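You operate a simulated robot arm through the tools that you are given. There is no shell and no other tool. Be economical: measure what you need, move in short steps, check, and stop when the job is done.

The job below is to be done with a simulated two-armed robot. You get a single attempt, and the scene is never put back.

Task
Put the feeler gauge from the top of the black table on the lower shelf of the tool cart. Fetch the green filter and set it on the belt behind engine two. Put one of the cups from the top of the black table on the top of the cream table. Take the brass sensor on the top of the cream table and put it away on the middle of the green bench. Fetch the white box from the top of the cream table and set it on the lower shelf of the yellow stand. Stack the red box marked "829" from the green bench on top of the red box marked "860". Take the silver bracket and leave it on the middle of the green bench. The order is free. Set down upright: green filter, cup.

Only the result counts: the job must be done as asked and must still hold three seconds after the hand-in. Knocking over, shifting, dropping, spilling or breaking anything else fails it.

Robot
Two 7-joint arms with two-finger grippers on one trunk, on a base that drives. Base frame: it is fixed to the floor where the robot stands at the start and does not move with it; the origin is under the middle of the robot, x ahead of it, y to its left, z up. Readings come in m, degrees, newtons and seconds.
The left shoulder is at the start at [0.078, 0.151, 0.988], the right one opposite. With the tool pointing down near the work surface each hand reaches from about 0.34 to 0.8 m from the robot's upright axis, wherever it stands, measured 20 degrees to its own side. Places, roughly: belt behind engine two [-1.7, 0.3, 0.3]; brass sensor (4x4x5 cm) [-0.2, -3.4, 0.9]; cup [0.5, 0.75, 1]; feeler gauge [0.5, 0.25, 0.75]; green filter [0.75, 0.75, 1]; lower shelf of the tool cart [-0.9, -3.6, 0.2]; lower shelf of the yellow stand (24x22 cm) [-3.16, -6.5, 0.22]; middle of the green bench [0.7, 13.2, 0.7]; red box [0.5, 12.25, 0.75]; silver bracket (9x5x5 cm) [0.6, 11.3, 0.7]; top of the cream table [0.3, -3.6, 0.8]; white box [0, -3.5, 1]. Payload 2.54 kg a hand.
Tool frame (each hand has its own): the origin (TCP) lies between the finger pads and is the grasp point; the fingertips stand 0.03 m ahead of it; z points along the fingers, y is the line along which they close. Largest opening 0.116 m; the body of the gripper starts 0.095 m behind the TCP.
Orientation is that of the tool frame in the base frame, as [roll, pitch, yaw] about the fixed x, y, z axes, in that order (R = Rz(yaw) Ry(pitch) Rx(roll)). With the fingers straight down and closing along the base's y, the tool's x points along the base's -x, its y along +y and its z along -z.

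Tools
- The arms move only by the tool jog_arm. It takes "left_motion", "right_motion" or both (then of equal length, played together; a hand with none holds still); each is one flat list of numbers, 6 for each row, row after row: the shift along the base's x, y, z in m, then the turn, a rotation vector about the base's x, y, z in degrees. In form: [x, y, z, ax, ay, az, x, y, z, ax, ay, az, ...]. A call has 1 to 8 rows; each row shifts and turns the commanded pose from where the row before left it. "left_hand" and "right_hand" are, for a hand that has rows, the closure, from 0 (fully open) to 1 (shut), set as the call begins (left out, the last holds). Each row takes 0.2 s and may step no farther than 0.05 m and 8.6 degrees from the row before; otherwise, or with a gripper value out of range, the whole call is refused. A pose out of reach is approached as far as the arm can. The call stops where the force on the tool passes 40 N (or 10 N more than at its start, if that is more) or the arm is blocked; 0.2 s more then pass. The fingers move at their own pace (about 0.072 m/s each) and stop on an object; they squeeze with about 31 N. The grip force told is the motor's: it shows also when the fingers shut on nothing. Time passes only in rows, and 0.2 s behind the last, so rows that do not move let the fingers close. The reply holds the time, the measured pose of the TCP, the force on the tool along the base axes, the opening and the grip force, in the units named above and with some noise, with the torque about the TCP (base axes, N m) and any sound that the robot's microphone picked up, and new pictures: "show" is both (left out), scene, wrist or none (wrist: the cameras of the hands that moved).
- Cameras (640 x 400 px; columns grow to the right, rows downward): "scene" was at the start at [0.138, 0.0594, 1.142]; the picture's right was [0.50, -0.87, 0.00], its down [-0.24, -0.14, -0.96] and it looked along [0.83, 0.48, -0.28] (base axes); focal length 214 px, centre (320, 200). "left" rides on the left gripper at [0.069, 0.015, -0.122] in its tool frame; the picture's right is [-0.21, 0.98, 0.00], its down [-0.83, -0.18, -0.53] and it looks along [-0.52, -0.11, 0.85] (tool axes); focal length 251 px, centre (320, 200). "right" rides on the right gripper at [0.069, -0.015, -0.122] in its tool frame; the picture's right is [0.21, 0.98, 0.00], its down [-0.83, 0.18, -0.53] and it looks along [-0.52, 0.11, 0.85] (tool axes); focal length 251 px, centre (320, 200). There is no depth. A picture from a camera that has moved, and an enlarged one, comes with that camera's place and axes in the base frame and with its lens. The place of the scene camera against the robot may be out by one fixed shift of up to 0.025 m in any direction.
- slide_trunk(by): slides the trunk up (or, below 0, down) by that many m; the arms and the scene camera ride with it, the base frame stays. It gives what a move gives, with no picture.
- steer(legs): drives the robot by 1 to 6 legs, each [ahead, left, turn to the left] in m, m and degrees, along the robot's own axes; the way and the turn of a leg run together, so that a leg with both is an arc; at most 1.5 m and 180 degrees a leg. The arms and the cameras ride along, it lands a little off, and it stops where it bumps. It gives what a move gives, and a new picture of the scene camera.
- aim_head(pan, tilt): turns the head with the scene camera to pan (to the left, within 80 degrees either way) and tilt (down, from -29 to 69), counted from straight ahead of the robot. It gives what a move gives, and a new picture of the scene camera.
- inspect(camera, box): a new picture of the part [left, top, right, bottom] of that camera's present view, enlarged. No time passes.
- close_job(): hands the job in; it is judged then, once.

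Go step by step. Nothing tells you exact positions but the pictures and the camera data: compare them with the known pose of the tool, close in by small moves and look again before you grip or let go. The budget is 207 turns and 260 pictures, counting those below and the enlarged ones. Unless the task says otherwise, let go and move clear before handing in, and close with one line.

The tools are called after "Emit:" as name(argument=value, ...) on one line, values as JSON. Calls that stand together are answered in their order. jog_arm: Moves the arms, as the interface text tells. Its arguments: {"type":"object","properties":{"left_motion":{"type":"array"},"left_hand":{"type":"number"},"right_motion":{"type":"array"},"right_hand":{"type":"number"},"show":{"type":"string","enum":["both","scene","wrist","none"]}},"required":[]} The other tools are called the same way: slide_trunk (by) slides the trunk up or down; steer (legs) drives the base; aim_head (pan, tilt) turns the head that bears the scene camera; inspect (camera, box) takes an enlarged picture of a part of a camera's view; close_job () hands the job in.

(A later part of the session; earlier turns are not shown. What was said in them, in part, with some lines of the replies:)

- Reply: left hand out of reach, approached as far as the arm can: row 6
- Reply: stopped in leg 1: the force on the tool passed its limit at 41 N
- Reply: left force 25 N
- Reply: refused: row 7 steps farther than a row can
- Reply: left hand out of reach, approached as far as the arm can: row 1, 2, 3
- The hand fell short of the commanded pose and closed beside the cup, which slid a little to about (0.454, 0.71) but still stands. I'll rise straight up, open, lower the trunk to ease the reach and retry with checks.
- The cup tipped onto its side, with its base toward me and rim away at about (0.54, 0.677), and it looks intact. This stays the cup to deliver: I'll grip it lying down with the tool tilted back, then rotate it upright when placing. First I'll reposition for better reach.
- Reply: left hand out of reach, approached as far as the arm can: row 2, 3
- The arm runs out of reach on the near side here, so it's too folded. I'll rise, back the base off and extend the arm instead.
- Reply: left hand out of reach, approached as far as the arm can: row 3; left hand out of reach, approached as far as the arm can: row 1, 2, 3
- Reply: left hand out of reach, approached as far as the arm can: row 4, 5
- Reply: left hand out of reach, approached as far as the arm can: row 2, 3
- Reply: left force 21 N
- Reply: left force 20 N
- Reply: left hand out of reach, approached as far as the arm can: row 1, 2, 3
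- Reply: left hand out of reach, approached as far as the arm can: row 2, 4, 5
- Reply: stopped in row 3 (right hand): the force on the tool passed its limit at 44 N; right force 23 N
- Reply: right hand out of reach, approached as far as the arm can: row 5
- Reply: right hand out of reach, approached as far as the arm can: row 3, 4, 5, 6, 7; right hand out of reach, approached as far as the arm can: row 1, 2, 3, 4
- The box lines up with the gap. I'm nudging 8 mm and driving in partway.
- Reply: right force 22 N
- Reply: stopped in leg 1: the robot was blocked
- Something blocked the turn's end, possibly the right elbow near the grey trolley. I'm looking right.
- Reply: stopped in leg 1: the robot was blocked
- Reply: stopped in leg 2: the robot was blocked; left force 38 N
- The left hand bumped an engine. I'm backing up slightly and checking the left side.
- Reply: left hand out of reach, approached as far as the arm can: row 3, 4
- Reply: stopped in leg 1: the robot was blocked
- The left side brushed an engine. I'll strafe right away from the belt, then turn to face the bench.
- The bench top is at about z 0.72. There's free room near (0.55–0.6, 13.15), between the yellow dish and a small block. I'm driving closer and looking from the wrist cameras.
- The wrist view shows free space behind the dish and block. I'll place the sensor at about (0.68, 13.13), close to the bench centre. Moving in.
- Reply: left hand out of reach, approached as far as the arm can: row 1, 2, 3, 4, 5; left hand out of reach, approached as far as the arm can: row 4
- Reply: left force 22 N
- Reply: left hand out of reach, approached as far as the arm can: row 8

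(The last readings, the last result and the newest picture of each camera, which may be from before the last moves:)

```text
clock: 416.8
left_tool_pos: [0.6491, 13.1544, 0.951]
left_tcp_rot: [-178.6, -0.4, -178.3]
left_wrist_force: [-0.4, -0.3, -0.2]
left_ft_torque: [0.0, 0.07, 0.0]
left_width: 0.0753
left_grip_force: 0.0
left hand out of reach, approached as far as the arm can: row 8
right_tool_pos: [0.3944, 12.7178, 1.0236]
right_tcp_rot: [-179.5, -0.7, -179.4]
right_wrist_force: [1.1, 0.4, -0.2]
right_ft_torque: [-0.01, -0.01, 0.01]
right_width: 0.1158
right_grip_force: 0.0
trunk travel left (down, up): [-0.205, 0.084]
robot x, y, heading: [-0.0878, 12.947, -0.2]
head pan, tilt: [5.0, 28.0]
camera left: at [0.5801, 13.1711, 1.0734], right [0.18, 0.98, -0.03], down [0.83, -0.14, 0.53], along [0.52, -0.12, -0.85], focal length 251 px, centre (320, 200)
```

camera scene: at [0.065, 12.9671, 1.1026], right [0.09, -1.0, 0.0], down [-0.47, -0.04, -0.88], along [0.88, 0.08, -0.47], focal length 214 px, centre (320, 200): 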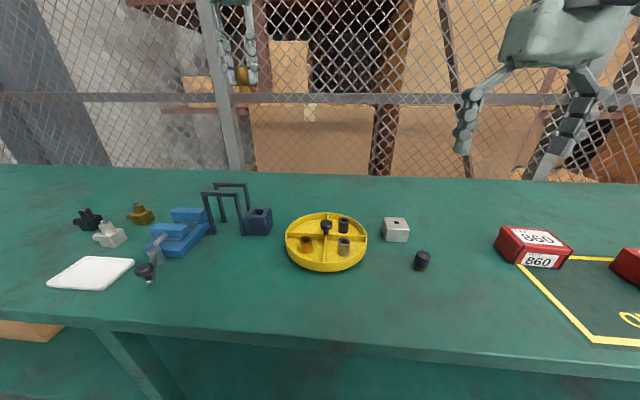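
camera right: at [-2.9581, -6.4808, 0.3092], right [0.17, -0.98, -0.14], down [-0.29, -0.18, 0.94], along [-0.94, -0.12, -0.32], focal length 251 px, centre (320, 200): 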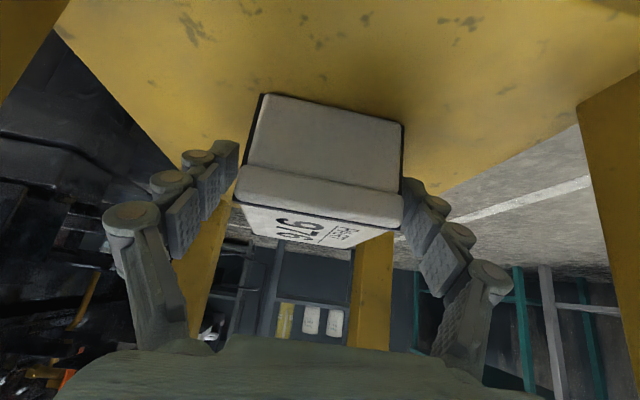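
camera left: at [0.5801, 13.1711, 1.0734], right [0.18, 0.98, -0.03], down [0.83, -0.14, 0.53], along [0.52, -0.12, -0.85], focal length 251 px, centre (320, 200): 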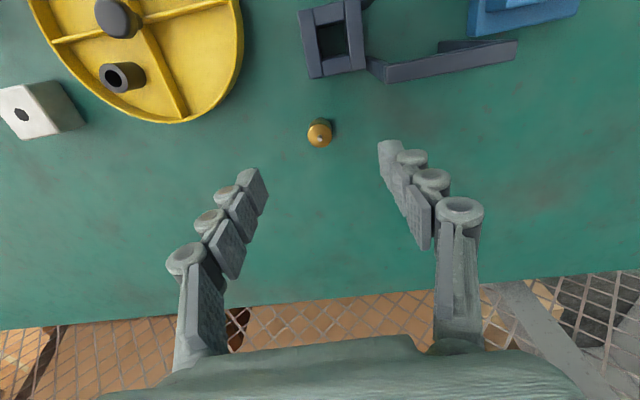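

The sensor stands on the bench. Next is box 829: I'll back off a little and strafe right so the right hand faces it.

Emit:
steer(legs=[[-0.2, 0, 0], [0, -0.76, 0], [0.15, 0, 0]])

Emit:
inspect(camera="right", box=[0, 0, 640, 400])

```text
clock: 426.6
left_tool_pos: [0.595, 12.3908, 0.9515]
left_tcp_rot: [-178.6, -0.5, -178.8]
left_wrist_force: [0.4, -1.0, -0.4]
left_ft_torque: [0.02, 0.04, -0.04]
left_width: 0.0756
left_grip_force: 0.1
right_tool_pos: [0.3395, 11.9572, 1.023]
right_tcp_rot: [-179.5, -0.6, -179.9]
right_wrist_force: [1.4, -0.3, -0.2]
right_ft_torque: [0.03, 0.04, -0.01]
right_width: 0.1161
right_grip_force: 0.0
trunk travel left (down, up): [-0.205, 0.084]
robot x, y, heading: [-0.137, 12.1869, -0.2]
head pan, tilt: [5.0, 28.0]
camera scene: at [0.0111, 12.2087, 1.1027], right [0.08, -1.0, 0.0], down [-0.47, -0.04, -0.88], along [0.88, 0.07, -0.47], focal length 214 px, centre (320, 200)
```

scene: 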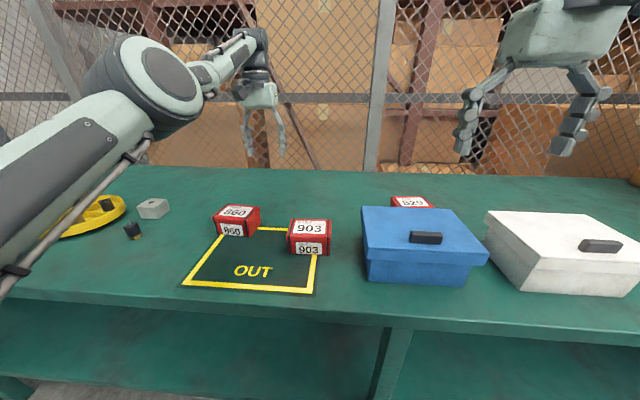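

```text
1.00 times, centred on (320, 200) of right (not enlarged: the box is as wide or as high as the picture)
camera zoom: at [0.2721, 11.9411, 1.145], right [-0.22, 0.98, -0.01], down [0.83, 0.19, 0.52], along [0.51, 0.11, -0.85], focal length 251 px, centre (320, 200)
```

zoom: 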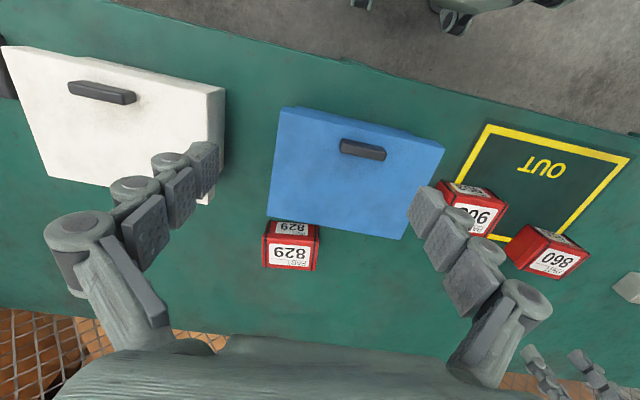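

Box 829 is about 10 × 7 × 5.6 cm, centred near (0.635, 11.957), behind the blue bin. I'll grip it front-to-back: move closer, yaw the right hand 90° and extend over it.

Emit:
steer(legs=[[0.055, 0, 0]])

Emit:
jog_arm(right_motion=[0.025, 0, -0.005, 0, 0, -8.5, 0.025, 0, -0.005, 0, 0, -8.5, 0.025, 0, -0.005, 0, 0, -8.5, 0.025, 0, -0.005, 0, 0, -8.5, 0.025, 0, -0.005, 0, 0, -8.5, 0.025, 0, -0.005, 0, 0, -8.5, 0.025, 0, -0.005, 0, 0, -8.5, 0.025, 0, -0.005, 0, 0, -8.5], show="none")

Emit:
jog_arm(right_motion=[0.01, 0, -0.03, 0, 0, -8.5, 0.01, 0, -0.03, 0, 0, -8.5, 0.01, 0, -0.03, 0, 0, -4], show="wrist")

```text
clock: 427.6
left_tool_pos: [0.6507, 12.3924, 0.9513]
left_tcp_rot: [-178.7, -0.3, -178.6]
left_wrist_force: [0.3, 0.1, -0.5]
left_ft_torque: [0.02, 0.0, 0.01]
left_width: 0.0753
left_grip_force: 0.1
right_tool_pos: [0.3929, 11.9565, 1.023]
right_tcp_rot: [-179.5, -0.6, -179.8]
right_wrist_force: [-0.1, 0.0, -0.5]
right_ft_torque: [0.02, 0.01, 0.02]
right_width: 0.1162
right_grip_force: 0.1
trunk travel left (down, up): [-0.205, 0.084]
robot x, y, heading: [-0.0839, 12.1916, -0.6]
head pan, tilt: [5.0, 28.0]
camera scene: at [0.0648, 12.2085, 1.1027], right [0.08, -1.0, 0.0], down [-0.47, -0.04, -0.88], along [0.88, 0.07, -0.47], focal length 214 px, centre (320, 200)
```

scene: 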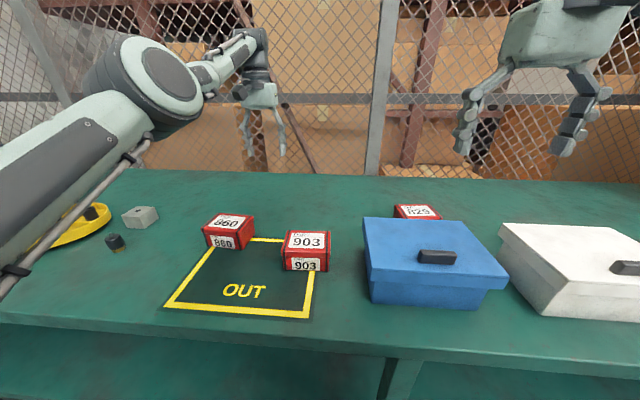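

```text
clock: 429.4
left_tool_pos: [0.6503, 12.3918, 0.952]
left_tcp_rot: [-178.6, -0.3, -178.7]
left_wrist_force: [0.0, -0.1, 0.2]
left_ft_torque: [0.02, 0.0, 0.01]
left_width: 0.0755
left_grip_force: 0.1
right_tool_pos: [0.592, 11.9562, 0.9845]
right_tcp_rot: [-179.4, -0.7, 112.1]
right_wrist_force: [0.4, 0.7, -0.3]
right_ft_torque: [-0.02, 0.0, -0.02]
right_width: 0.1161
right_grip_force: 0.1
trunk travel left (down, up): [-0.205, 0.084]
robot x, y, heading: [-0.0815, 12.1898, -0.2]
head pan, tilt: [5.0, 28.0]
```

```text
clock: 430.2
left_tool_pos: [0.6508, 12.3918, 0.9517]
left_tcp_rot: [-178.6, -0.5, -178.8]
left_wrist_force: [0.0, 0.1, 0.7]
left_ft_torque: [-0.01, 0.01, -0.02]
left_width: 0.0752
left_grip_force: 0.1
right_tool_pos: [0.6191, 11.953, 0.8912]
right_tcp_rot: [-179.5, -0.7, 91.1]
right_wrist_force: [-0.8, 0.2, -0.2]
right_ft_torque: [0.03, -0.03, -0.01]
right_width: 0.116
right_grip_force: 0.0
trunk travel left (down, up): [-0.205, 0.084]
robot x, y, heading: [-0.0857, 12.1861, -0.2]
head pan, tilt: [5.0, 28.0]
camera right: at [0.6051, 12.0204, 1.0132], right [0.97, 0.23, -0.01], down [0.2, -0.83, 0.52], along [0.12, -0.51, -0.85], focal length 251 px, centre (320, 200)
```

right: 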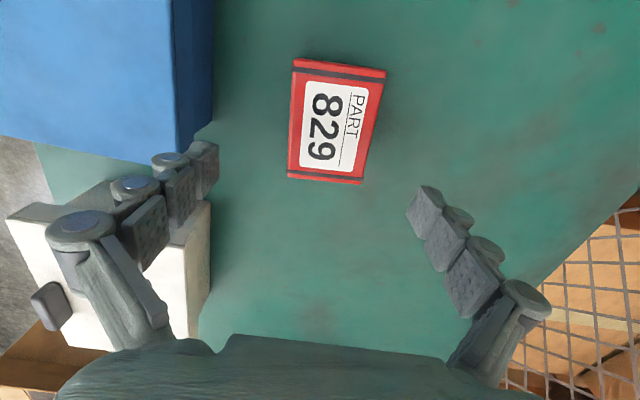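

Box 829 is at (0.630, 11.956), yaw +7°. I'm aligning and descending.

Emit:
jog_arm(right_motion=[0.006, 0.001, -0.03, 0, 0, 6, 0.005, 0.001, -0.035, 0, 0, 0, 0, 0, -0.035, 0, 0, 0, 0, 0, -0.03, 0, 0, 0], show="wrist")

```text
clock: 431.2
left_tool_pos: [0.6488, 12.3911, 0.952]
left_tcp_rot: [-178.6, -0.4, -178.7]
left_wrist_force: [-0.6, -0.7, -0.2]
left_ft_torque: [-0.01, 0.01, 0.02]
left_width: 0.0752
left_grip_force: 0.0
right_tool_pos: [0.6334, 11.9556, 0.7657]
right_tcp_rot: [-179.5, -0.6, 97.3]
right_wrist_force: [0.4, 0.2, -0.2]
right_ft_torque: [-0.04, 0.01, 0.01]
right_width: 0.1158
right_grip_force: 0.2
trunk travel left (down, up): [-0.205, 0.084]
robot x, y, heading: [-0.0828, 12.1841, -0.4]
head pan, tilt: [5.0, 28.0]
camera right: at [0.6114, 12.0195, 0.8866], right [0.94, 0.34, -0.01], down [0.29, -0.8, 0.52], along [0.17, -0.49, -0.85], focal length 251 px, centre (320, 200)
```

right: 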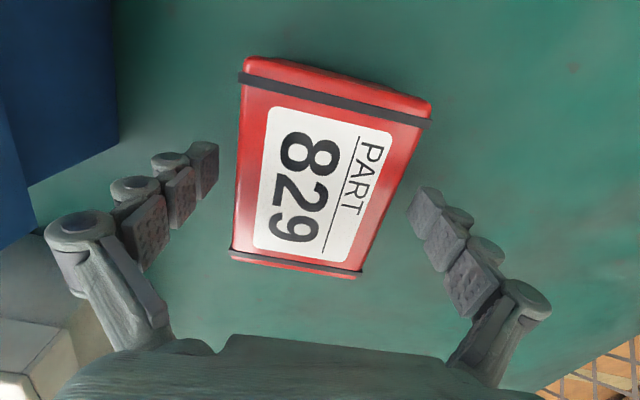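

Emit:
jog_arm(right_motion=[0, 0, -0.003, 0, 0, 0, 0, 0, 0, 0, 0, 0, 0, 0, 0, 0, 0, 0, 0, 0, 0, 0, 0, 0], right_hand=1, show="none")

Emit:
jog_arm(right_motion=[0, 0, 0.02, 0, 0, 0, 0, 0, 0.04, 0, 0, 0, 0, 0, 0.045, 0, 0, 0, 0, 0, 0.045, 0, 0, 0], show="wrist")

```text
clock: 432.2
left_tool_pos: [0.6499, 12.3911, 0.9518]
left_tcp_rot: [-178.6, -0.3, -178.7]
left_wrist_force: [-0.2, -0.2, 0.2]
left_ft_torque: [-0.01, 0.02, 0.0]
left_width: 0.0756
left_grip_force: 0.1
right_tool_pos: [0.6338, 11.9563, 0.7621]
right_tcp_rot: [-179.4, -0.7, 97.2]
right_wrist_force: [0.5, -1.3, 0.9]
right_ft_torque: [0.01, -0.29, -0.05]
right_width: 0.0796
right_grip_force: 31.4
trunk travel left (down, up): [-0.205, 0.084]
robot x, y, heading: [-0.0814, 12.188, -0.2]
head pan, tilt: [5.0, 28.0]
```

```text
clock: 433.2
left_tool_pos: [0.6492, 12.3923, 0.9515]
left_tcp_rot: [-178.6, -0.3, -178.7]
left_wrist_force: [-0.6, 1.0, 0.4]
left_ft_torque: [-0.02, -0.01, -0.01]
left_width: 0.0756
left_grip_force: 0.0
right_tool_pos: [0.6321, 11.9645, 0.9143]
right_tcp_rot: [-179.5, -0.7, 97.2]
right_wrist_force: [-0.4, 0.5, -4.5]
right_ft_torque: [0.02, -0.01, -0.01]
right_width: 0.0794
right_grip_force: 30.9
trunk travel left (down, up): [-0.205, 0.084]
robot x, y, heading: [-0.0854, 12.1885, -0.2]
head pan, tilt: [5.0, 28.0]
camera right: at [0.609, 12.0271, 1.0357], right [0.94, 0.34, -0.01], down [0.29, -0.8, 0.52], along [0.17, -0.49, -0.85], focal length 251 px, centre (320, 200)
```

right: 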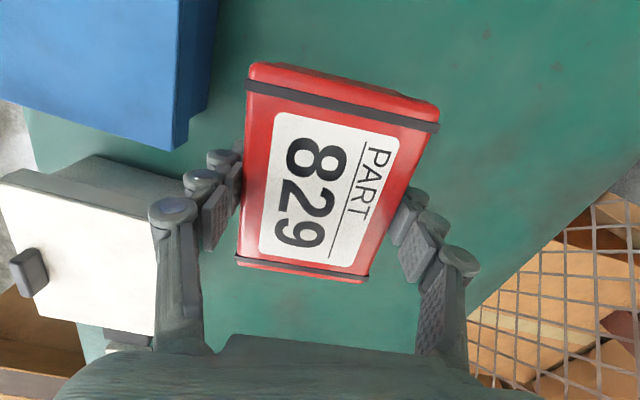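

829 is gripped and lifted. I'm measuring box 860 with the left wrist camera nearby.

Emit:
inspect(camera="left", box=[0, 0, 640, 400])

```text
1.00 times, centred on (320, 200) of left (not enlarged: the box is as wide or as high as the picture)
camera zoom: at [0.5812, 12.4088, 1.0739], right [0.19, 0.98, -0.02], down [0.83, -0.15, 0.53], along [0.52, -0.12, -0.85], focal length 251 px, centre (320, 200)
```

zoom: 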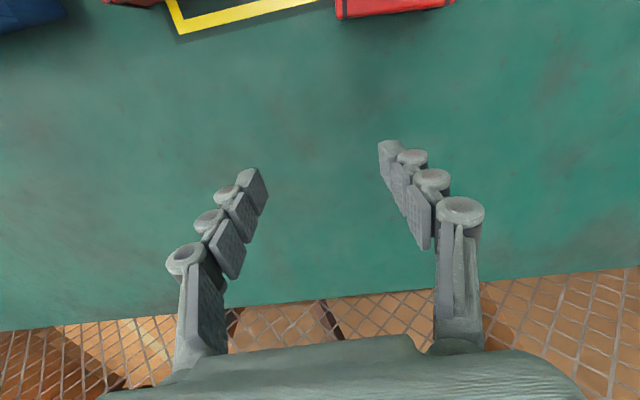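

860's top centre is at about (0.529, 12.479), yaw −4.5°. I'll strafe left so the right hand is above it and realign.

Emit:
steer(legs=[[0, 0.515, 0.2]])

Emit:
jog_arm(right_motion=[-0.03, 0, 0, 0, 0, -6, -0.03, 0, 0, 0, 0, -5.5, -0.03, 0, 0, 0, 0, 0], show="wrist")

```text
clock: 438.5
left_tool_pos: [0.6488, 12.8945, 0.951]
left_tcp_rot: [-178.7, -0.3, -178.3]
left_wrist_force: [-0.6, -0.7, -0.2]
left_ft_torque: [0.02, -0.04, 0.02]
left_width: 0.0753
left_grip_force: 0.1
right_tool_pos: [0.6344, 12.4657, 0.9139]
right_tcp_rot: [-179.5, -0.8, 97.6]
right_wrist_force: [-0.3, 0.6, -4.7]
right_ft_torque: [0.01, 0.02, 0.0]
right_width: 0.0795
right_grip_force: 30.8
trunk travel left (down, up): [-0.205, 0.084]
robot x, y, heading: [-0.081, 12.6872, 0.1]
head pan, tilt: [5.0, 28.0]
camera scene: at [0.0657, 12.708, 1.1027], right [0.09, -1.0, 0.0], down [-0.47, -0.04, -0.88], along [0.88, 0.08, -0.47], focal length 214 px, centre (320, 200)
```

scene: 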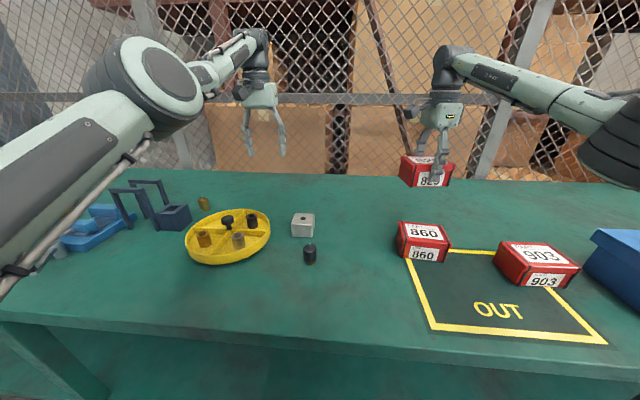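

```text
clock: 439.3
left_tool_pos: [0.6493, 12.8945, 0.9515]
left_tcp_rot: [-178.8, -0.3, -178.3]
left_wrist_force: [0.8, 0.5, 0.1]
left_ft_torque: [0.02, 0.02, -0.01]
left_width: 0.0756
left_grip_force: 0.0
right_tool_pos: [0.5422, 12.4655, 0.9143]
right_tcp_rot: [-179.5, -0.8, 86.1]
right_wrist_force: [0.1, 0.7, -3.6]
right_ft_torque: [0.02, 0.02, -0.01]
right_width: 0.0794
right_grip_force: 30.3
trunk travel left (down, up): [-0.205, 0.084]
robot x, y, heading: [-0.0843, 12.6891, 0.4]
head pan, tilt: [5.0, 28.0]
camera right: at [0.5333, 12.5323, 1.0346], right [0.99, 0.15, -0.01], down [0.13, -0.84, 0.52], along [0.07, -0.52, -0.85], focal length 251 px, centre (320, 200)
```

right: 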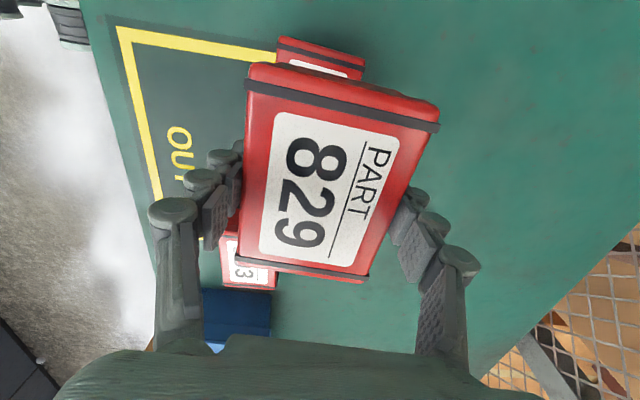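

829's centre sits at (0.541, 12.468) versus 860's at (0.530, 12.479). I'm correcting and descending to just above 860.

Emit:
jog_arm(right_motion=[-0.006, 0.006, 0, 0, 0, -2.5, -0.005, 0.005, -0.02, 0, 0, 0, 0, 0, -0.035, 0, 0, 0, 0, 0, -0.025, 0, 0, 0], show="scene")

Emit:
inspect(camera="scene", box=[370, 180, 480, 280])

```text
clock: 440.3
left_tool_pos: [0.6498, 12.8943, 0.9512]
left_tcp_rot: [-178.6, -0.4, -178.3]
left_wrist_force: [-0.4, 0.3, 0.4]
left_ft_torque: [-0.01, 0.0, 0.02]
left_width: 0.0754
left_grip_force: 0.0
right_tool_pos: [0.5315, 12.4771, 0.8318]
right_tcp_rot: [-179.4, -0.7, 83.6]
right_wrist_force: [0.0, -0.8, -4.8]
right_ft_torque: [-0.01, -0.04, -0.02]
right_width: 0.0792
right_grip_force: 31.5
trunk travel left (down, up): [-0.205, 0.084]
robot x, y, heading: [-0.0806, 12.6853, 0.2]
head pan, tilt: [5.0, 28.0]
camera scene: at [0.0657, 12.7078, 1.1027], right [0.09, -1.0, 0.0], down [-0.47, -0.04, -0.88], along [0.88, 0.08, -0.47], focal length 214 px, centre (320, 200)
```

scene: 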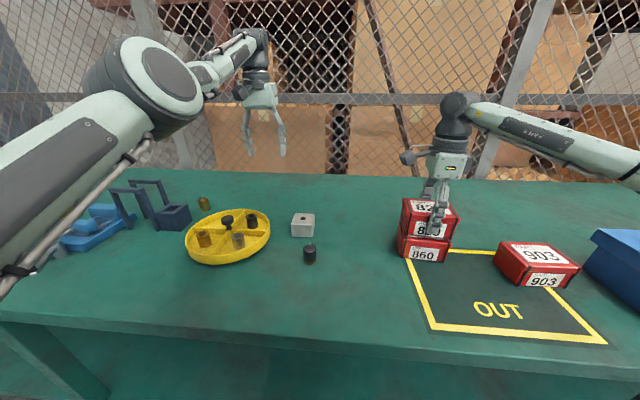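

```text
4.00 times, centred on (425, 230) of scene
camera zoom: at [0.0657, 12.7078, 1.1027], right [0.09, -1.0, 0.0], down [-0.47, -0.04, -0.88], along [0.88, 0.08, -0.47], focal length 858 px, centre (-100, 80)
```

zoom: 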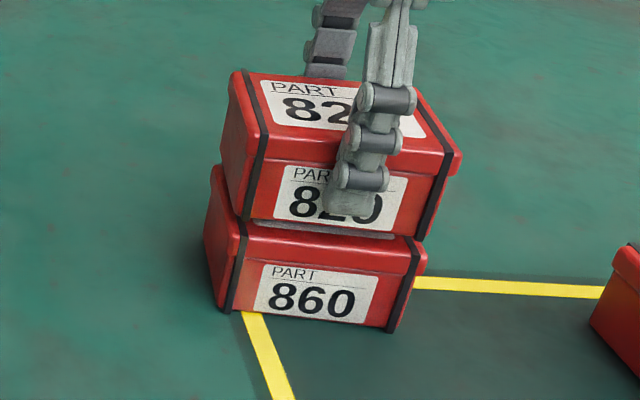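

Nicely aligned. Fine descent to contact.

Emit:
jog_arm(right_motion=[0, 0, -0.006, 0, 0, 0, 0, 0, -0.004, 0, 0, 0, 0, 0, -0.003, 0, 0, 0], show="none")

```text
clock: 441.1
left_tool_pos: [0.6496, 12.8934, 0.9527]
left_tcp_rot: [-178.6, -0.3, -178.3]
left_wrist_force: [0.3, 0.6, -0.7]
left_ft_torque: [0.01, 0.04, 0.03]
left_width: 0.0752
left_grip_force: 0.2
right_tool_pos: [0.533, 12.4764, 0.8221]
right_tcp_rot: [-179.7, -0.7, 83.6]
right_wrist_force: [1.4, -0.5, 4.8]
right_ft_torque: [-0.4, 0.27, 0.06]
right_width: 0.0797
right_grip_force: 30.6
trunk travel left (down, up): [-0.205, 0.084]
robot x, y, heading: [-0.0805, 12.6846, 0.4]
head pan, tilt: [5.0, 28.0]
```

In contact. I'm settling 1.5 mm, then opening.

Emit:
jog_arm(right_motion=[0, 0, -0.0015, 0, 0, 0], show="none")

Emit:
jog_arm(right_motion=[0, 0, 0, 0, 0, 0, 0, 0, 0, 0, 0, 0, 0, 0, 0, 0, 0, 0], right_hand=0, show="wrist")

```text
clock: 441.5
left_tool_pos: [0.6494, 12.8952, 0.953]
left_tcp_rot: [-178.6, -0.3, -178.3]
left_wrist_force: [0.1, -0.3, 0.7]
left_ft_torque: [-0.03, 0.02, 0.03]
left_width: 0.0753
left_grip_force: 0.1
right_tool_pos: [0.5319, 12.4775, 0.8223]
right_tcp_rot: [-179.7, -0.7, 83.5]
right_wrist_force: [-1.1, -1.4, 12.9]
right_ft_torque: [-0.42, 0.38, -0.08]
right_width: 0.0797
right_grip_force: 31.2
trunk travel left (down, up): [-0.205, 0.084]
robot x, y, heading: [-0.0834, 12.6859, 0.2]
head pan, tilt: [5.0, 28.0]
```

```text
clock: 442.3
left_tool_pos: [0.649, 12.8953, 0.9518]
left_tcp_rot: [-178.6, -0.3, -178.3]
left_wrist_force: [0.6, 0.6, -0.1]
left_ft_torque: [0.03, -0.01, 0.04]
left_width: 0.0754
left_grip_force: 0.1
right_tool_pos: [0.5328, 12.4764, 0.8204]
right_tcp_rot: [-179.4, -0.7, 83.7]
right_wrist_force: [1.3, -0.2, -0.4]
right_ft_torque: [0.02, -0.02, -0.02]
right_width: 0.1162
right_grip_force: 0.0
trunk travel left (down, up): [-0.205, 0.084]
robot x, y, heading: [-0.0833, 12.6849, 0.4]
head pan, tilt: [5.0, 28.0]
camera right: at [0.5264, 12.5434, 0.9414], right [0.99, 0.1, -0.01], down [0.09, -0.85, 0.52], along [0.05, -0.52, -0.85], focal length 251 px, centre (320, 200)
```

right: 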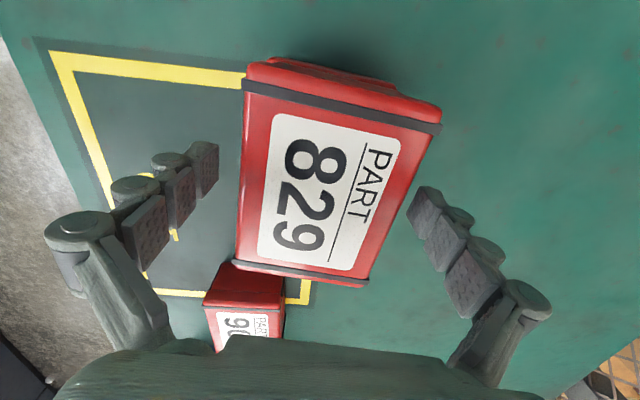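

The stack is released. I'm rising straight up, then verifying.

Emit:
jog_arm(right_motion=[0, 0, 0.02, 0, 0, 0, 0, 0, 0.035, 0, 0, 0, 0, 0, 0.04, 0, 0, 0, 0, 0, 0.04, 0, 0, 0], show="scene")

```text
clock: 443.3
left_tool_pos: [0.6482, 12.8932, 0.9526]
left_tcp_rot: [-178.5, -0.4, -178.3]
left_wrist_force: [0.3, -0.6, 0.5]
left_ft_torque: [-0.01, 0.0, 0.01]
left_width: 0.0753
left_grip_force: 0.0
right_tool_pos: [0.5346, 12.4765, 0.9555]
right_tcp_rot: [-179.7, -0.7, 83.7]
right_wrist_force: [0.2, -1.2, -0.5]
right_ft_torque: [-0.01, 0.03, 0.01]
right_width: 0.1158
right_grip_force: 0.0
trunk travel left (down, up): [-0.205, 0.084]
robot x, y, heading: [-0.0859, 12.6856, 0.2]
head pan, tilt: [5.0, 28.0]
camera scene: at [0.0647, 12.7082, 1.1029], right [0.09, -1.0, 0.0], down [-0.47, -0.04, -0.88], along [0.88, 0.08, -0.47], focal length 214 px, centre (320, 200)
```

scene: 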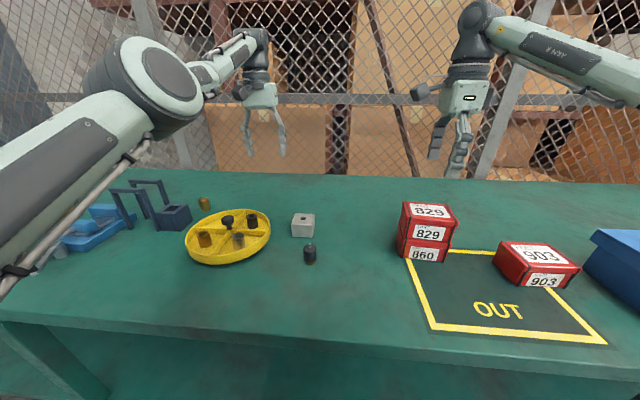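

The stack is good. Now the bracket: strafing right along the bench.

Emit:
steer(legs=[[-0.1, 0, 0], [0, -1.17, 0]])

Emit:
inspect(camera="right", box=[0, 0, 640, 400])

```text
clock: 455.9
left_tool_pos: [0.5457, 11.6753, 0.9528]
left_tcp_rot: [-178.6, -0.4, -179.4]
left_wrist_force: [-0.8, 0.4, -1.2]
left_ft_torque: [0.02, 0.02, 0.01]
left_width: 0.0757
left_grip_force: 0.1
right_tool_pos: [0.4254, 11.2586, 0.9521]
right_tcp_rot: [-179.5, -0.7, 82.7]
right_wrist_force: [0.4, -0.5, 0.4]
right_ft_torque: [0.02, -0.02, 0.02]
right_width: 0.1162
right_grip_force: 0.0
trunk travel left (down, up): [-0.205, 0.084]
robot x, y, heading: [-0.1889, 11.4754, -0.7]
head pan, tilt: [5.0, 28.0]
camera scene: at [-0.042, 11.4974, 1.1028], right [0.07, -1.0, 0.0], down [-0.47, -0.03, -0.88], along [0.88, 0.06, -0.47], focal length 214 px, centre (320, 200)
```

scene: 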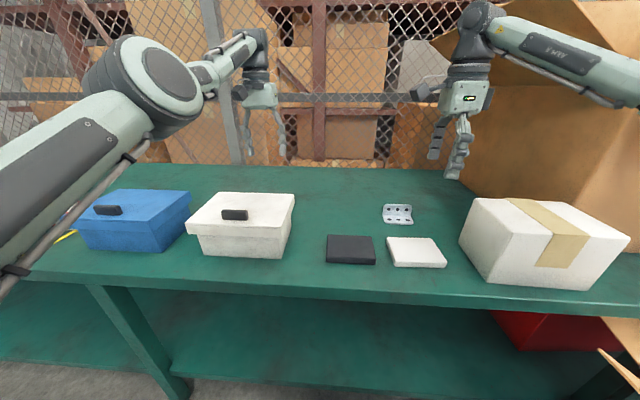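

```text
1.00 times, centred on (320, 200) of right (not enlarged: the box is as wide or as high as the picture)
camera zoom: at [0.4198, 11.3268, 1.0754], right [1.0, 0.09, -0.01], down [0.08, -0.85, 0.52], along [0.04, -0.52, -0.85], focal length 251 px, centre (320, 200)
```

zoom: 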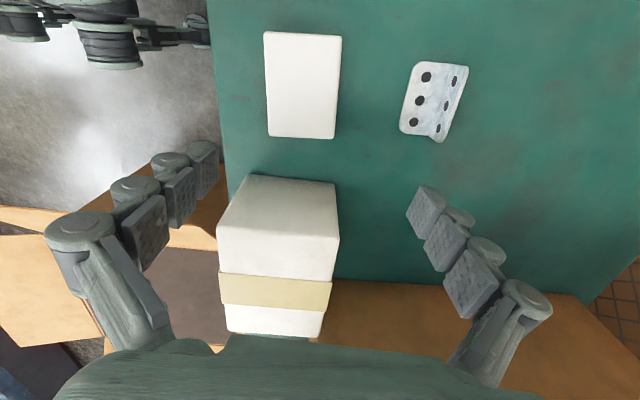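

The bracket is an L: its base lies toward me and the upright plate is at x≈0.578, y 11.24–11.32. I'll pinch the upright plate. Moving closer and aligning.

Emit:
steer(legs=[[0.11, 0, 0.7]])

Emit:
jog_arm(right_motion=[0.022, 0.01, -0.02, 0, 0, 5.5, 0.02, 0.01, -0.03, 0, 0, 5.5, 0, 0, -0.03, 0, 0, 0], show="wrist")

```text
clock: 457.1
left_tool_pos: [0.6506, 11.6807, 0.9506]
left_tcp_rot: [-178.7, -0.4, -178.6]
left_wrist_force: [1.3, -0.2, -0.3]
left_ft_torque: [0.02, 0.04, 0.02]
left_width: 0.0752
left_grip_force: 0.1
right_tool_pos: [0.5346, 11.2643, 0.9544]
right_tcp_rot: [-179.4, -0.7, 83.4]
right_wrist_force: [0.0, 0.2, 0.1]
right_ft_torque: [0.0, 0.01, 0.01]
right_width: 0.1162
right_grip_force: 0.1
trunk travel left (down, up): [-0.205, 0.084]
robot x, y, heading: [-0.0823, 11.4781, -0.7]
head pan, tilt: [5.0, 28.0]
camera scene: at [0.0656, 11.4979, 1.1027], right [0.08, -1.0, 0.0], down [-0.47, -0.04, -0.88], along [0.88, 0.07, -0.47], focal length 214 px, centre (320, 200)
```

scene: 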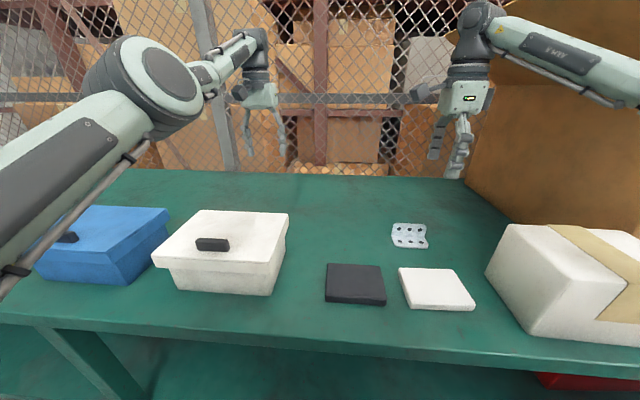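

```text
clock: 457.9
left_tool_pos: [0.6505, 11.6799, 0.9511]
left_tcp_rot: [-178.5, -0.5, -178.7]
left_wrist_force: [0.0, 0.6, -0.1]
left_ft_torque: [0.02, -0.01, 0.01]
left_width: 0.0754
left_grip_force: 0.0
right_tool_pos: [0.5748, 11.2847, 0.8725]
right_tcp_rot: [-179.4, -0.7, 94.3]
right_wrist_force: [-0.2, -0.9, 0.7]
right_ft_torque: [0.01, 0.01, -0.01]
right_width: 0.1158
right_grip_force: 0.0
trunk travel left (down, up): [-0.205, 0.084]
robot x, y, heading: [-0.0823, 11.4755, -0.2]
head pan, tilt: [5.0, 28.0]
camera right: at [0.5563, 11.3509, 0.9953], right [0.96, 0.29, -0.01], down [0.25, -0.82, 0.52], along [0.15, -0.5, -0.85], focal length 251 px, centre (320, 200)
```

right: 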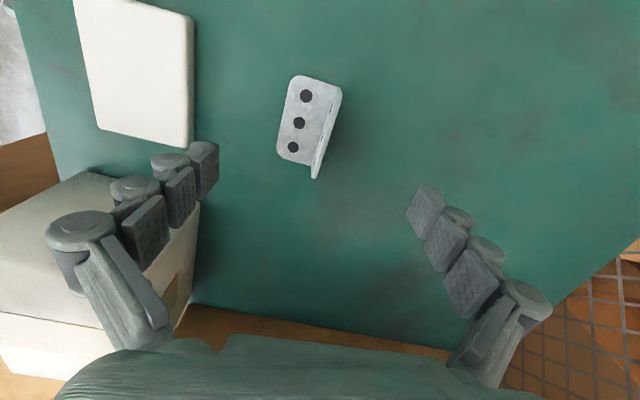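

Aligned; a small shift and descend around the upright plate.

Emit:
jog_arm(right_motion=[0.007, 0, -0.03, 0, 0, 0, 0, 0, -0.03, 0, 0, 0, 0, 0, -0.03, 0, 0, 0, 0, 0, -0.014, 0, 0, 0], show="wrist")

```text
clock: 458.9
left_tool_pos: [0.6505, 11.6812, 0.9502]
left_tcp_rot: [-178.7, -0.4, -178.7]
left_wrist_force: [-0.2, 0.0, -0.4]
left_ft_torque: [0.01, 0.0, -0.01]
left_width: 0.0753
left_grip_force: 0.0
right_tool_pos: [0.5822, 11.2841, 0.7688]
right_tcp_rot: [-179.4, -0.8, 94.3]
right_wrist_force: [-0.1, 0.4, 0.5]
right_ft_torque: [-0.01, 0.0, -0.01]
right_width: 0.116
right_grip_force: 0.1
trunk travel left (down, up): [-0.205, 0.084]
robot x, y, heading: [-0.0811, 11.4775, -0.3]
head pan, tilt: [5.0, 28.0]
camera right: at [0.5631, 11.3486, 0.8894], right [0.96, 0.29, -0.01], down [0.25, -0.82, 0.52], along [0.15, -0.5, -0.85], focal length 251 px, centre (320, 200)
```

right: 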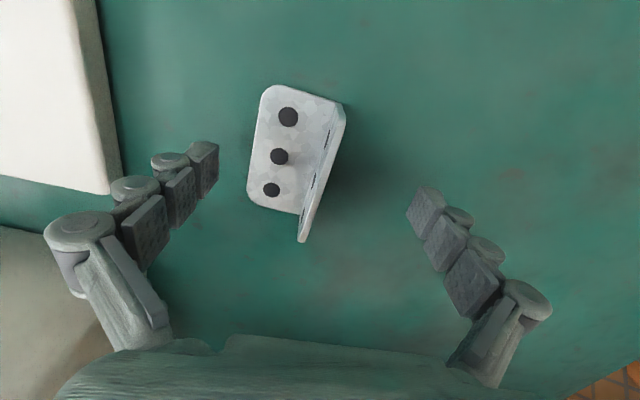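

Emit:
jog_arm(right_motion=[0, 0, -0.004, 0, 0, 0, 0, 0, 0, 0, 0, 0, 0, 0, 0, 0, 0, 0, 0, 0, 0, 0, 0, 0, 0, 0, 0, 0, 0, 0], right_hand=1, show="none")

Emit:
jog_arm(right_motion=[0, 0, 0.02, 0, 0, 0, 0, 0, 0.04, 0, 0, 0, 0, 0, 0.045, 0, 0, 0, 0, 0, 0.045, 0, 0, 0], show="wrist")

```text
clock: 460.1
left_tool_pos: [0.6498, 11.6805, 0.9512]
left_tcp_rot: [-178.7, -0.3, -178.7]
left_wrist_force: [-0.1, -0.5, 0.9]
left_ft_torque: [0.02, -0.02, -0.01]
left_width: 0.0752
left_grip_force: 0.0
right_tool_pos: [0.5821, 11.2831, 0.7628]
right_tcp_rot: [-179.4, -0.7, 94.3]
right_wrist_force: [-0.1, 0.1, -0.3]
right_ft_torque: [0.05, 0.01, 0.03]
right_width: 0.0059
right_grip_force: 31.1
trunk travel left (down, up): [-0.205, 0.084]
robot x, y, heading: [-0.0819, 11.4753, -0.3]
head pan, tilt: [5.0, 28.0]
```

```text
clock: 461.1
left_tool_pos: [0.6493, 11.6811, 0.951]
left_tcp_rot: [-178.6, -0.5, -178.6]
left_wrist_force: [0.2, 0.9, 0.2]
left_ft_torque: [0.0, -0.03, 0.02]
left_width: 0.0752
left_grip_force: 0.1
right_tool_pos: [0.5857, 11.2826, 0.9149]
right_tcp_rot: [-179.5, -0.7, 94.3]
right_wrist_force: [0.2, -0.3, -2.2]
right_ft_torque: [0.02, -0.03, 0.03]
right_width: 0.0055
right_grip_force: 30.2
trunk travel left (down, up): [-0.205, 0.084]
robot x, y, heading: [-0.0823, 11.477, 0.1]
head pan, tilt: [5.0, 28.0]
camera right: at [0.5666, 11.3484, 1.0369], right [0.96, 0.29, -0.01], down [0.25, -0.82, 0.52], along [0.14, -0.5, -0.85], focal length 251 px, centre (320, 200)
```

right: 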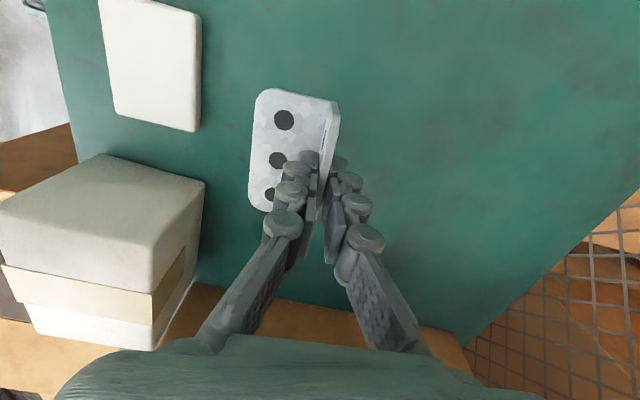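

The bracket is held. I'm raising it a bit more and strafing back to the bench middle.

Emit:
jog_arm(right_motion=[-0.02, 0, 0.03, 0, 0, -4, -0.02, 0, 0.03, 0, 0, 0], show="none")

Emit:
steer(legs=[[-0.06, 0, 0], [0, 1.5, 0], [0, 0.2, 0]])

```text
clock: 461.7
left_tool_pos: [0.6507, 11.6807, 0.9522]
left_tcp_rot: [-178.6, -0.3, -178.7]
left_wrist_force: [-0.8, 0.2, -0.1]
left_ft_torque: [0.02, 0.01, 0.02]
left_width: 0.0755
left_grip_force: 0.1
right_tool_pos: [0.5442, 11.2812, 0.9743]
right_tcp_rot: [-179.6, -0.6, 90.1]
right_wrist_force: [-0.9, -0.2, -2.7]
right_ft_torque: [0.02, -0.03, -0.02]
right_width: 0.006
right_grip_force: 31.3
trunk travel left (down, up): [-0.205, 0.084]
robot x, y, heading: [-0.0852, 11.4777, -0.3]
head pan, tilt: [5.0, 28.0]
```

```text
clock: 479.1
left_tool_pos: [0.6018, 13.4056, 0.9512]
left_tcp_rot: [-178.6, -0.3, -178.6]
left_wrist_force: [0.5, 0.0, 0.3]
left_ft_torque: [0.01, -0.01, -0.01]
left_width: 0.0755
left_grip_force: 0.1
right_tool_pos: [0.497, 13.005, 0.9753]
right_tcp_rot: [-179.5, -0.7, 90.4]
right_wrist_force: [0.8, 0.4, -3.1]
right_ft_torque: [0.02, -0.05, -0.03]
right_width: 0.0059
right_grip_force: 30.4
trunk travel left (down, up): [-0.205, 0.084]
robot x, y, heading: [-0.1318, 13.1991, -0.3]
head pan, tilt: [5.0, 28.0]
camera scene: at [0.0167, 13.2209, 1.1028], right [0.08, -1.0, 0.0], down [-0.47, -0.04, -0.88], along [0.88, 0.07, -0.47], focal length 214 px, centre (320, 200)
```

scene: 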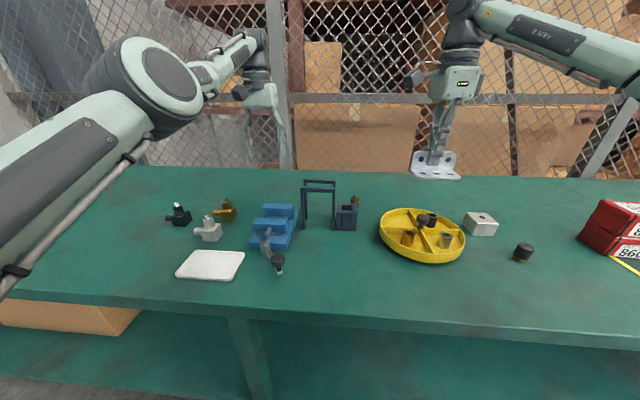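

Sensor, dish and free area are visible. I'm driving in slightly and extending the bracket behind the dish.

Emit:
steer(legs=[[0.06, 0, 0.3]])

Emit:
jog_arm(right_motion=[0.03, 0.01, -0.02, 0, 0, 0, 0.03, 0.01, -0.02, 0, 0, 0, 0.03, 0.01, -0.02, 0, 0, 0, 0.03, 0.005, -0.03, 0, 0, 0], show="wrist")

```text
clock: 480.1
left_tool_pos: [0.6597, 13.4087, 0.9502]
left_tcp_rot: [-178.7, -0.4, -178.3]
left_wrist_force: [0.2, 0.0, -1.0]
left_ft_torque: [-0.03, 0.05, 0.02]
left_width: 0.0753
left_grip_force: 0.1
right_tool_pos: [0.5576, 13.0091, 0.9736]
right_tcp_rot: [-179.3, -0.8, 90.7]
right_wrist_force: [0.4, 0.0, -3.6]
right_ft_torque: [-0.01, -0.01, -0.04]
right_width: 0.006
right_grip_force: 31.4
trunk travel left (down, up): [-0.205, 0.084]
robot x, y, heading: [-0.0747, 13.2006, 0.2]
head pan, tilt: [5.0, 28.0]
camera scene: at [0.0759, 13.2216, 1.1026], right [0.09, -1.0, 0.0], down [-0.47, -0.04, -0.88], along [0.88, 0.08, -0.47], focal length 214 px, centre (320, 200)
```

scene: 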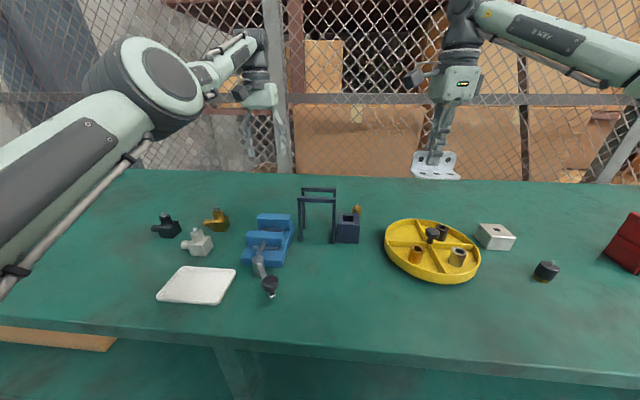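

```text
clock: 481.1
left_tool_pos: [0.6588, 13.409, 0.9525]
left_tcp_rot: [-178.7, -0.4, -178.3]
left_wrist_force: [0.7, -0.6, 0.0]
left_ft_torque: [0.02, 0.01, 0.0]
left_width: 0.0753
left_grip_force: 0.1
right_tool_pos: [0.6724, 13.0461, 0.8865]
right_tcp_rot: [-179.4, -0.7, 90.8]
right_wrist_force: [0.6, 0.3, -2.6]
right_ft_torque: [0.03, -0.03, 0.01]
right_width: 0.006
right_grip_force: 30.9
right hand out of reach, approached as far as the arm can: row 4
trunk travel left (down, up): [-0.205, 0.084]
robot x, y, heading: [-0.073, 13.1991, 0.1]
head pan, tilt: [5.0, 28.0]
camera right: at [0.6574, 13.1113, 1.0085], right [0.97, 0.23, -0.01], down [0.2, -0.83, 0.52], along [0.11, -0.51, -0.85], focal length 251 px, centre (320, 200)
```

right: 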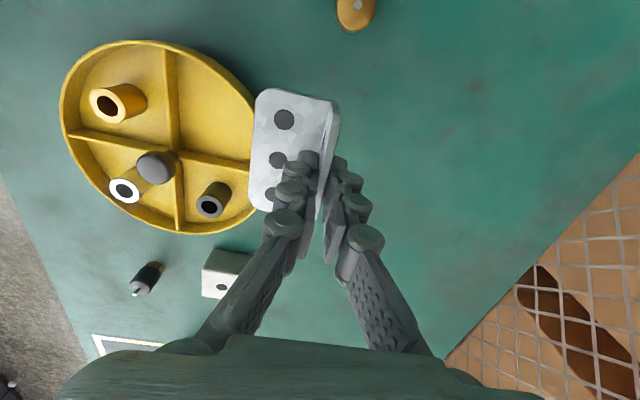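

The landing spot is clear: dish edge x≈0.604, bracket base edge x≈0.627, sensor y≥13.12. I'm descending.

Emit:
jog_arm(right_motion=[0.002, -0.004, -0.035, 0, 0, 0, 0, 0, -0.035, 0, 0, 0, 0, 0, -0.03, 0, 0, 0, 0, 0, -0.012, 0, 0, 0], show="wrist")

```text
clock: 482.1
left_tool_pos: [0.6585, 13.4089, 0.953]
left_tcp_rot: [-178.6, -0.2, -178.2]
left_wrist_force: [0.6, -0.9, -0.7]
left_ft_torque: [0.0, 0.01, -0.02]
left_width: 0.0755
left_grip_force: 0.0
right_tool_pos: [0.672, 13.0394, 0.7783]
right_tcp_rot: [-180.0, -0.7, 90.7]
right_wrist_force: [17.7, 0.6, 22.3]
right_ft_torque: [-0.87, 0.51, 0.4]
right_width: 0.0058
right_grip_force: 31.3
trunk travel left (down, up): [-0.205, 0.084]
robot x, y, heading: [-0.0727, 13.1998, 0.2]
head pan, tilt: [5.0, 28.0]
camera right: at [0.6571, 13.1057, 0.9006], right [0.97, 0.23, 0.0], down [0.19, -0.83, 0.52], along [0.12, -0.51, -0.85], focal length 251 px, centre (320, 200)
```

right: 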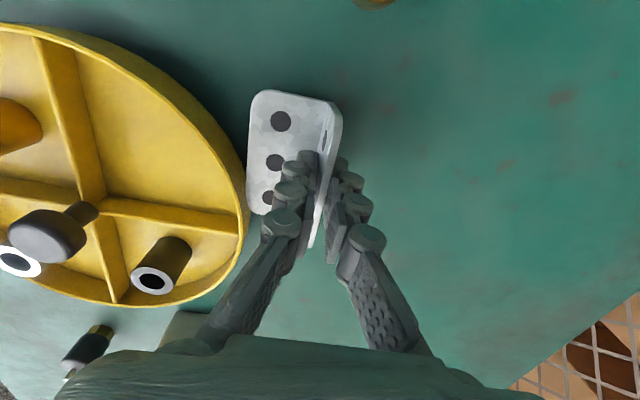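

The base plate touched the dish rim, so I'm lifting at once and shifting away from it.

Emit:
jog_arm(right_motion=[0, 0, 0.02, 0, 0, 0, 0, 0, 0.03, 0, 0, 0, 0.015, 0, 0, 0, 0, 0, 0.015, 0, 0, 0, 0, 0], show="none")

Emit:
steer(legs=[[0.02, 0, 0]])

```text
clock: 483.1
left_tool_pos: [0.6585, 13.4082, 0.9514]
left_tcp_rot: [-178.7, -0.4, -178.3]
left_wrist_force: [-0.2, -0.4, -0.7]
left_ft_torque: [0.01, 0.02, -0.07]
left_width: 0.0753
left_grip_force: 0.0
right_tool_pos: [0.6869, 13.0357, 0.8237]
right_tcp_rot: [-179.4, -0.7, 90.6]
right_wrist_force: [0.0, -0.5, -2.5]
right_ft_torque: [0.04, -0.04, 0.01]
right_width: 0.006
right_grip_force: 31.1
right hand out of reach, approached as far as the arm can: row 4
trunk travel left (down, up): [-0.205, 0.084]
robot x, y, heading: [-0.0735, 13.1984, -0.1]
head pan, tilt: [5.0, 28.0]
```

```text
clock: 483.9
left_tool_pos: [0.6803, 13.4082, 0.9489]
left_tcp_rot: [-178.7, -0.5, -178.4]
left_wrist_force: [-0.2, 0.3, -0.6]
left_ft_torque: [0.02, 0.02, -0.01]
left_width: 0.0754
left_grip_force: 0.0
right_tool_pos: [0.7071, 13.0371, 0.8222]
right_tcp_rot: [-179.5, -0.7, 90.8]
right_wrist_force: [0.2, -1.0, -2.6]
right_ft_torque: [0.03, -0.02, 0.02]
right_width: 0.006
right_grip_force: 30.7
trunk travel left (down, up): [-0.205, 0.084]
robot x, y, heading: [-0.0488, 13.204, 0.3]
head pan, tilt: [5.0, 28.0]
camera scene: at [0.0961, 13.2216, 1.1026], right [0.09, -1.0, 0.0], down [-0.47, -0.04, -0.88], along [0.88, 0.08, -0.47], focal length 214 px, centre (320, 200)
```

scene: 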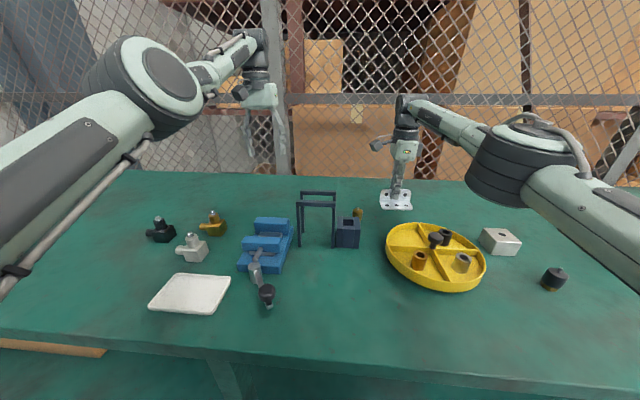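

The dish hasn't moved measurably. The bracket now clears it by about 4 cm, and I'm descending gently.

Emit:
jog_arm(right_motion=[0, 0, -0.025, 0, 0, 0, 0, 0, -0.018, 0, 0, 0, 0, 0, -0.008, 0, 0, 0, 0, 0, -0.005, 0, 0, 0, 0, 0, -0.003, 0, 0, 0], show="wrist")

```text
clock: 485.1
left_tool_pos: [0.6791, 13.4082, 0.9504]
left_tcp_rot: [-178.7, -0.5, -178.3]
left_wrist_force: [-0.3, -0.2, 0.5]
left_ft_torque: [0.03, -0.02, 0.0]
left_width: 0.0755
left_grip_force: 0.0
right_tool_pos: [0.7076, 13.0366, 0.7643]
right_tcp_rot: [-179.4, -0.7, 90.7]
right_wrist_force: [-0.6, 0.3, -2.4]
right_ft_torque: [-0.02, -0.03, 0.04]
right_width: 0.0055
right_grip_force: 31.1
trunk travel left (down, up): [-0.205, 0.084]
robot x, y, heading: [-0.0489, 13.2025, 0.1]
head pan, tilt: [5.0, 28.0]
camera right: at [0.6927, 13.1032, 0.8862], right [0.97, 0.23, -0.01], down [0.2, -0.83, 0.52], along [0.11, -0.51, -0.85], focal length 251 px, centre (320, 200)
```

right: 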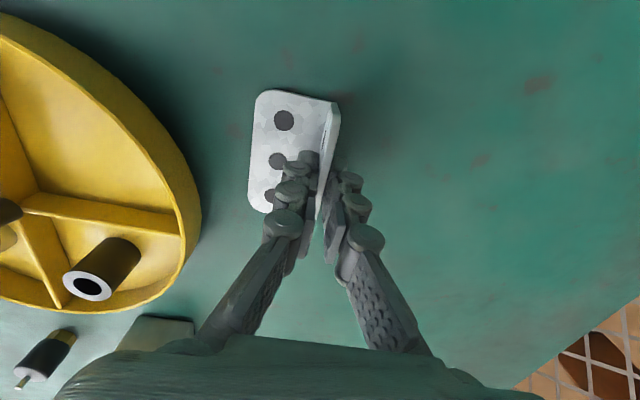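

Emit:
jog_arm(right_motion=[0, 0, -0.002, 0, 0, 0, 0, 0, -0.002, 0, 0, 0], show="none")

```text
clock: 485.7
left_tool_pos: [0.6776, 13.4087, 0.9514]
left_tcp_rot: [-178.6, -0.3, -178.3]
left_wrist_force: [-0.1, 0.1, -1.1]
left_ft_torque: [-0.02, -0.03, -0.01]
left_width: 0.0754
left_grip_force: 0.0
right_tool_pos: [0.7072, 13.037, 0.7641]
right_tcp_rot: [-179.8, -0.9, 90.6]
right_wrist_force: [2.7, -1.3, 12.7]
right_ft_torque: [0.55, -0.01, -0.06]
right_width: 0.0061
right_grip_force: 30.6
trunk travel left (down, up): [-0.205, 0.084]
robot x, y, heading: [-0.051, 13.1986, -0.2]
head pan, tilt: [5.0, 28.0]
```

The bracket is in contact with the bench. I'm opening partially and rising straight up.

Emit:
jog_arm(right_motion=[0, 0, 0.001, 0, 0, 0, 0, 0, 0, 0, 0, 0, 0, 0, 0, 0, 0, 0, 0, 0, 0.025, 0, 0, 0, 0, 0, 0.04, 0, 0, 0, 0, 0, 0.04, 0, 0, 0, 0, 0, 0.04, 0, 0, 0], right_hand=0.6, show="wrist")

```text
clock: 487.3
left_tool_pos: [0.6789, 13.4085, 0.9521]
left_tcp_rot: [-178.7, -0.4, -178.3]
left_wrist_force: [-0.2, -0.3, 0.2]
left_ft_torque: [0.0, -0.02, 0.02]
left_width: 0.0754
left_grip_force: 0.1
right_tool_pos: [0.689, 13.0343, 0.9066]
right_tcp_rot: [-179.5, -0.8, 90.7]
right_wrist_force: [-0.3, -0.9, 0.4]
right_ft_torque: [-0.05, -0.03, -0.01]
right_width: 0.0465
right_grip_force: 0.0
right hand out of reach, approached as far as the arm can: row 6, 7
trunk travel left (down, up): [-0.205, 0.084]
robot x, y, heading: [-0.0499, 13.1981, 0.1]
head pan, tilt: [5.0, 28.0]
camera right: at [0.6737, 13.1005, 1.0291], right [0.97, 0.23, -0.01], down [0.2, -0.83, 0.52], along [0.11, -0.51, -0.85], focal length 251 px, centre (320, 200)
```

right: 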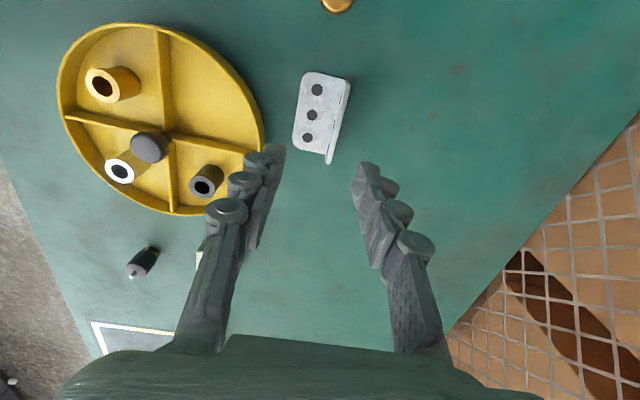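

The bracket sits cleanly on the bench. I'm backing off for a final check.

Emit:
steer(legs=[[-0.35, 0, 0]])

Emit:
inspect(camera="scene", box=[260, 150, 580, 290])

```text
clock: 489.5
left_tool_pos: [0.34, 13.4084, 0.9515]
left_tcp_rot: [-178.6, -0.4, -178.3]
left_wrist_force: [0.0, 0.2, 0.1]
left_ft_torque: [0.0, -0.03, 0.02]
left_width: 0.0755
left_grip_force: 0.0
right_tool_pos: [0.3501, 13.0331, 0.9069]
right_tcp_rot: [-179.5, -0.8, 90.8]
right_wrist_force: [0.2, -0.8, -0.5]
right_ft_torque: [0.01, 0.0, 0.0]
right_width: 0.0465
right_grip_force: 0.1
trunk travel left (down, up): [-0.205, 0.084]
robot x, y, heading: [-0.3922, 13.2013, 0.1]
head pan, tilt: [5.0, 28.0]
camera scene: at [-0.2435, 13.221, 1.1029], right [0.09, -1.0, 0.0], down [-0.47, -0.04, -0.88], along [0.88, 0.08, -0.47], focal length 214 px, centre (320, 200)
```

scene: 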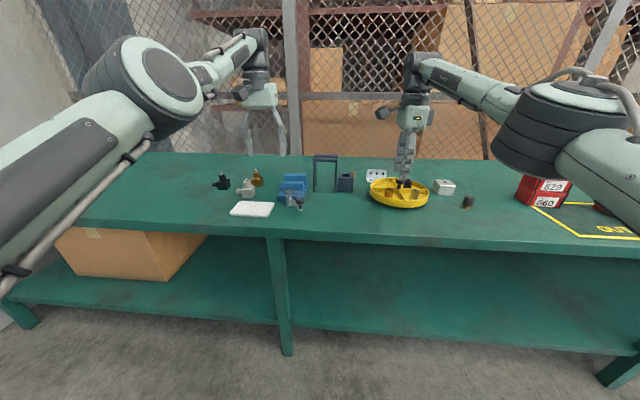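

```text
2.00 times, centred on (420, 220) of scene
camera zoom: at [-0.2435, 13.221, 1.1029], right [0.09, -1.0, 0.0], down [-0.47, -0.04, -0.88], along [0.88, 0.08, -0.47], focal length 429 px, centre (120, 160)
```

zoom: 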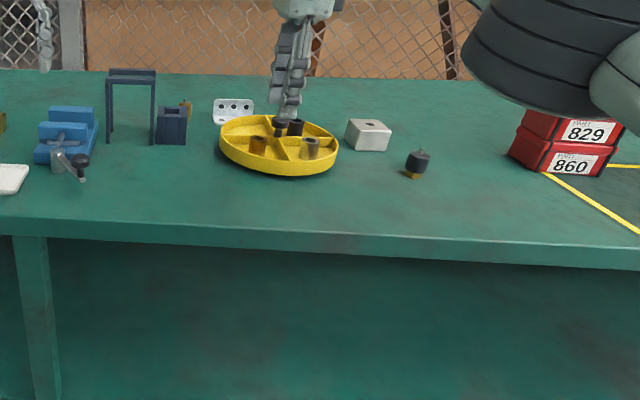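

All the tasks look finished: the sensor and bracket are on the bench middle and 829 is stacked on 860. The white box, gauge, cup and filter were each seen in place earlier, so I'm handing in.

Emit:
close_job()

```text
The job is handed in.
```

All seven items are where you asked, but the handling wasn't clean: I tipped the cup over on the black table before standing it upright on the cream table, and I bumped an engine, the grey trolley's panel and the yellow dish. None of those appeared to move, though I only measured the dish.
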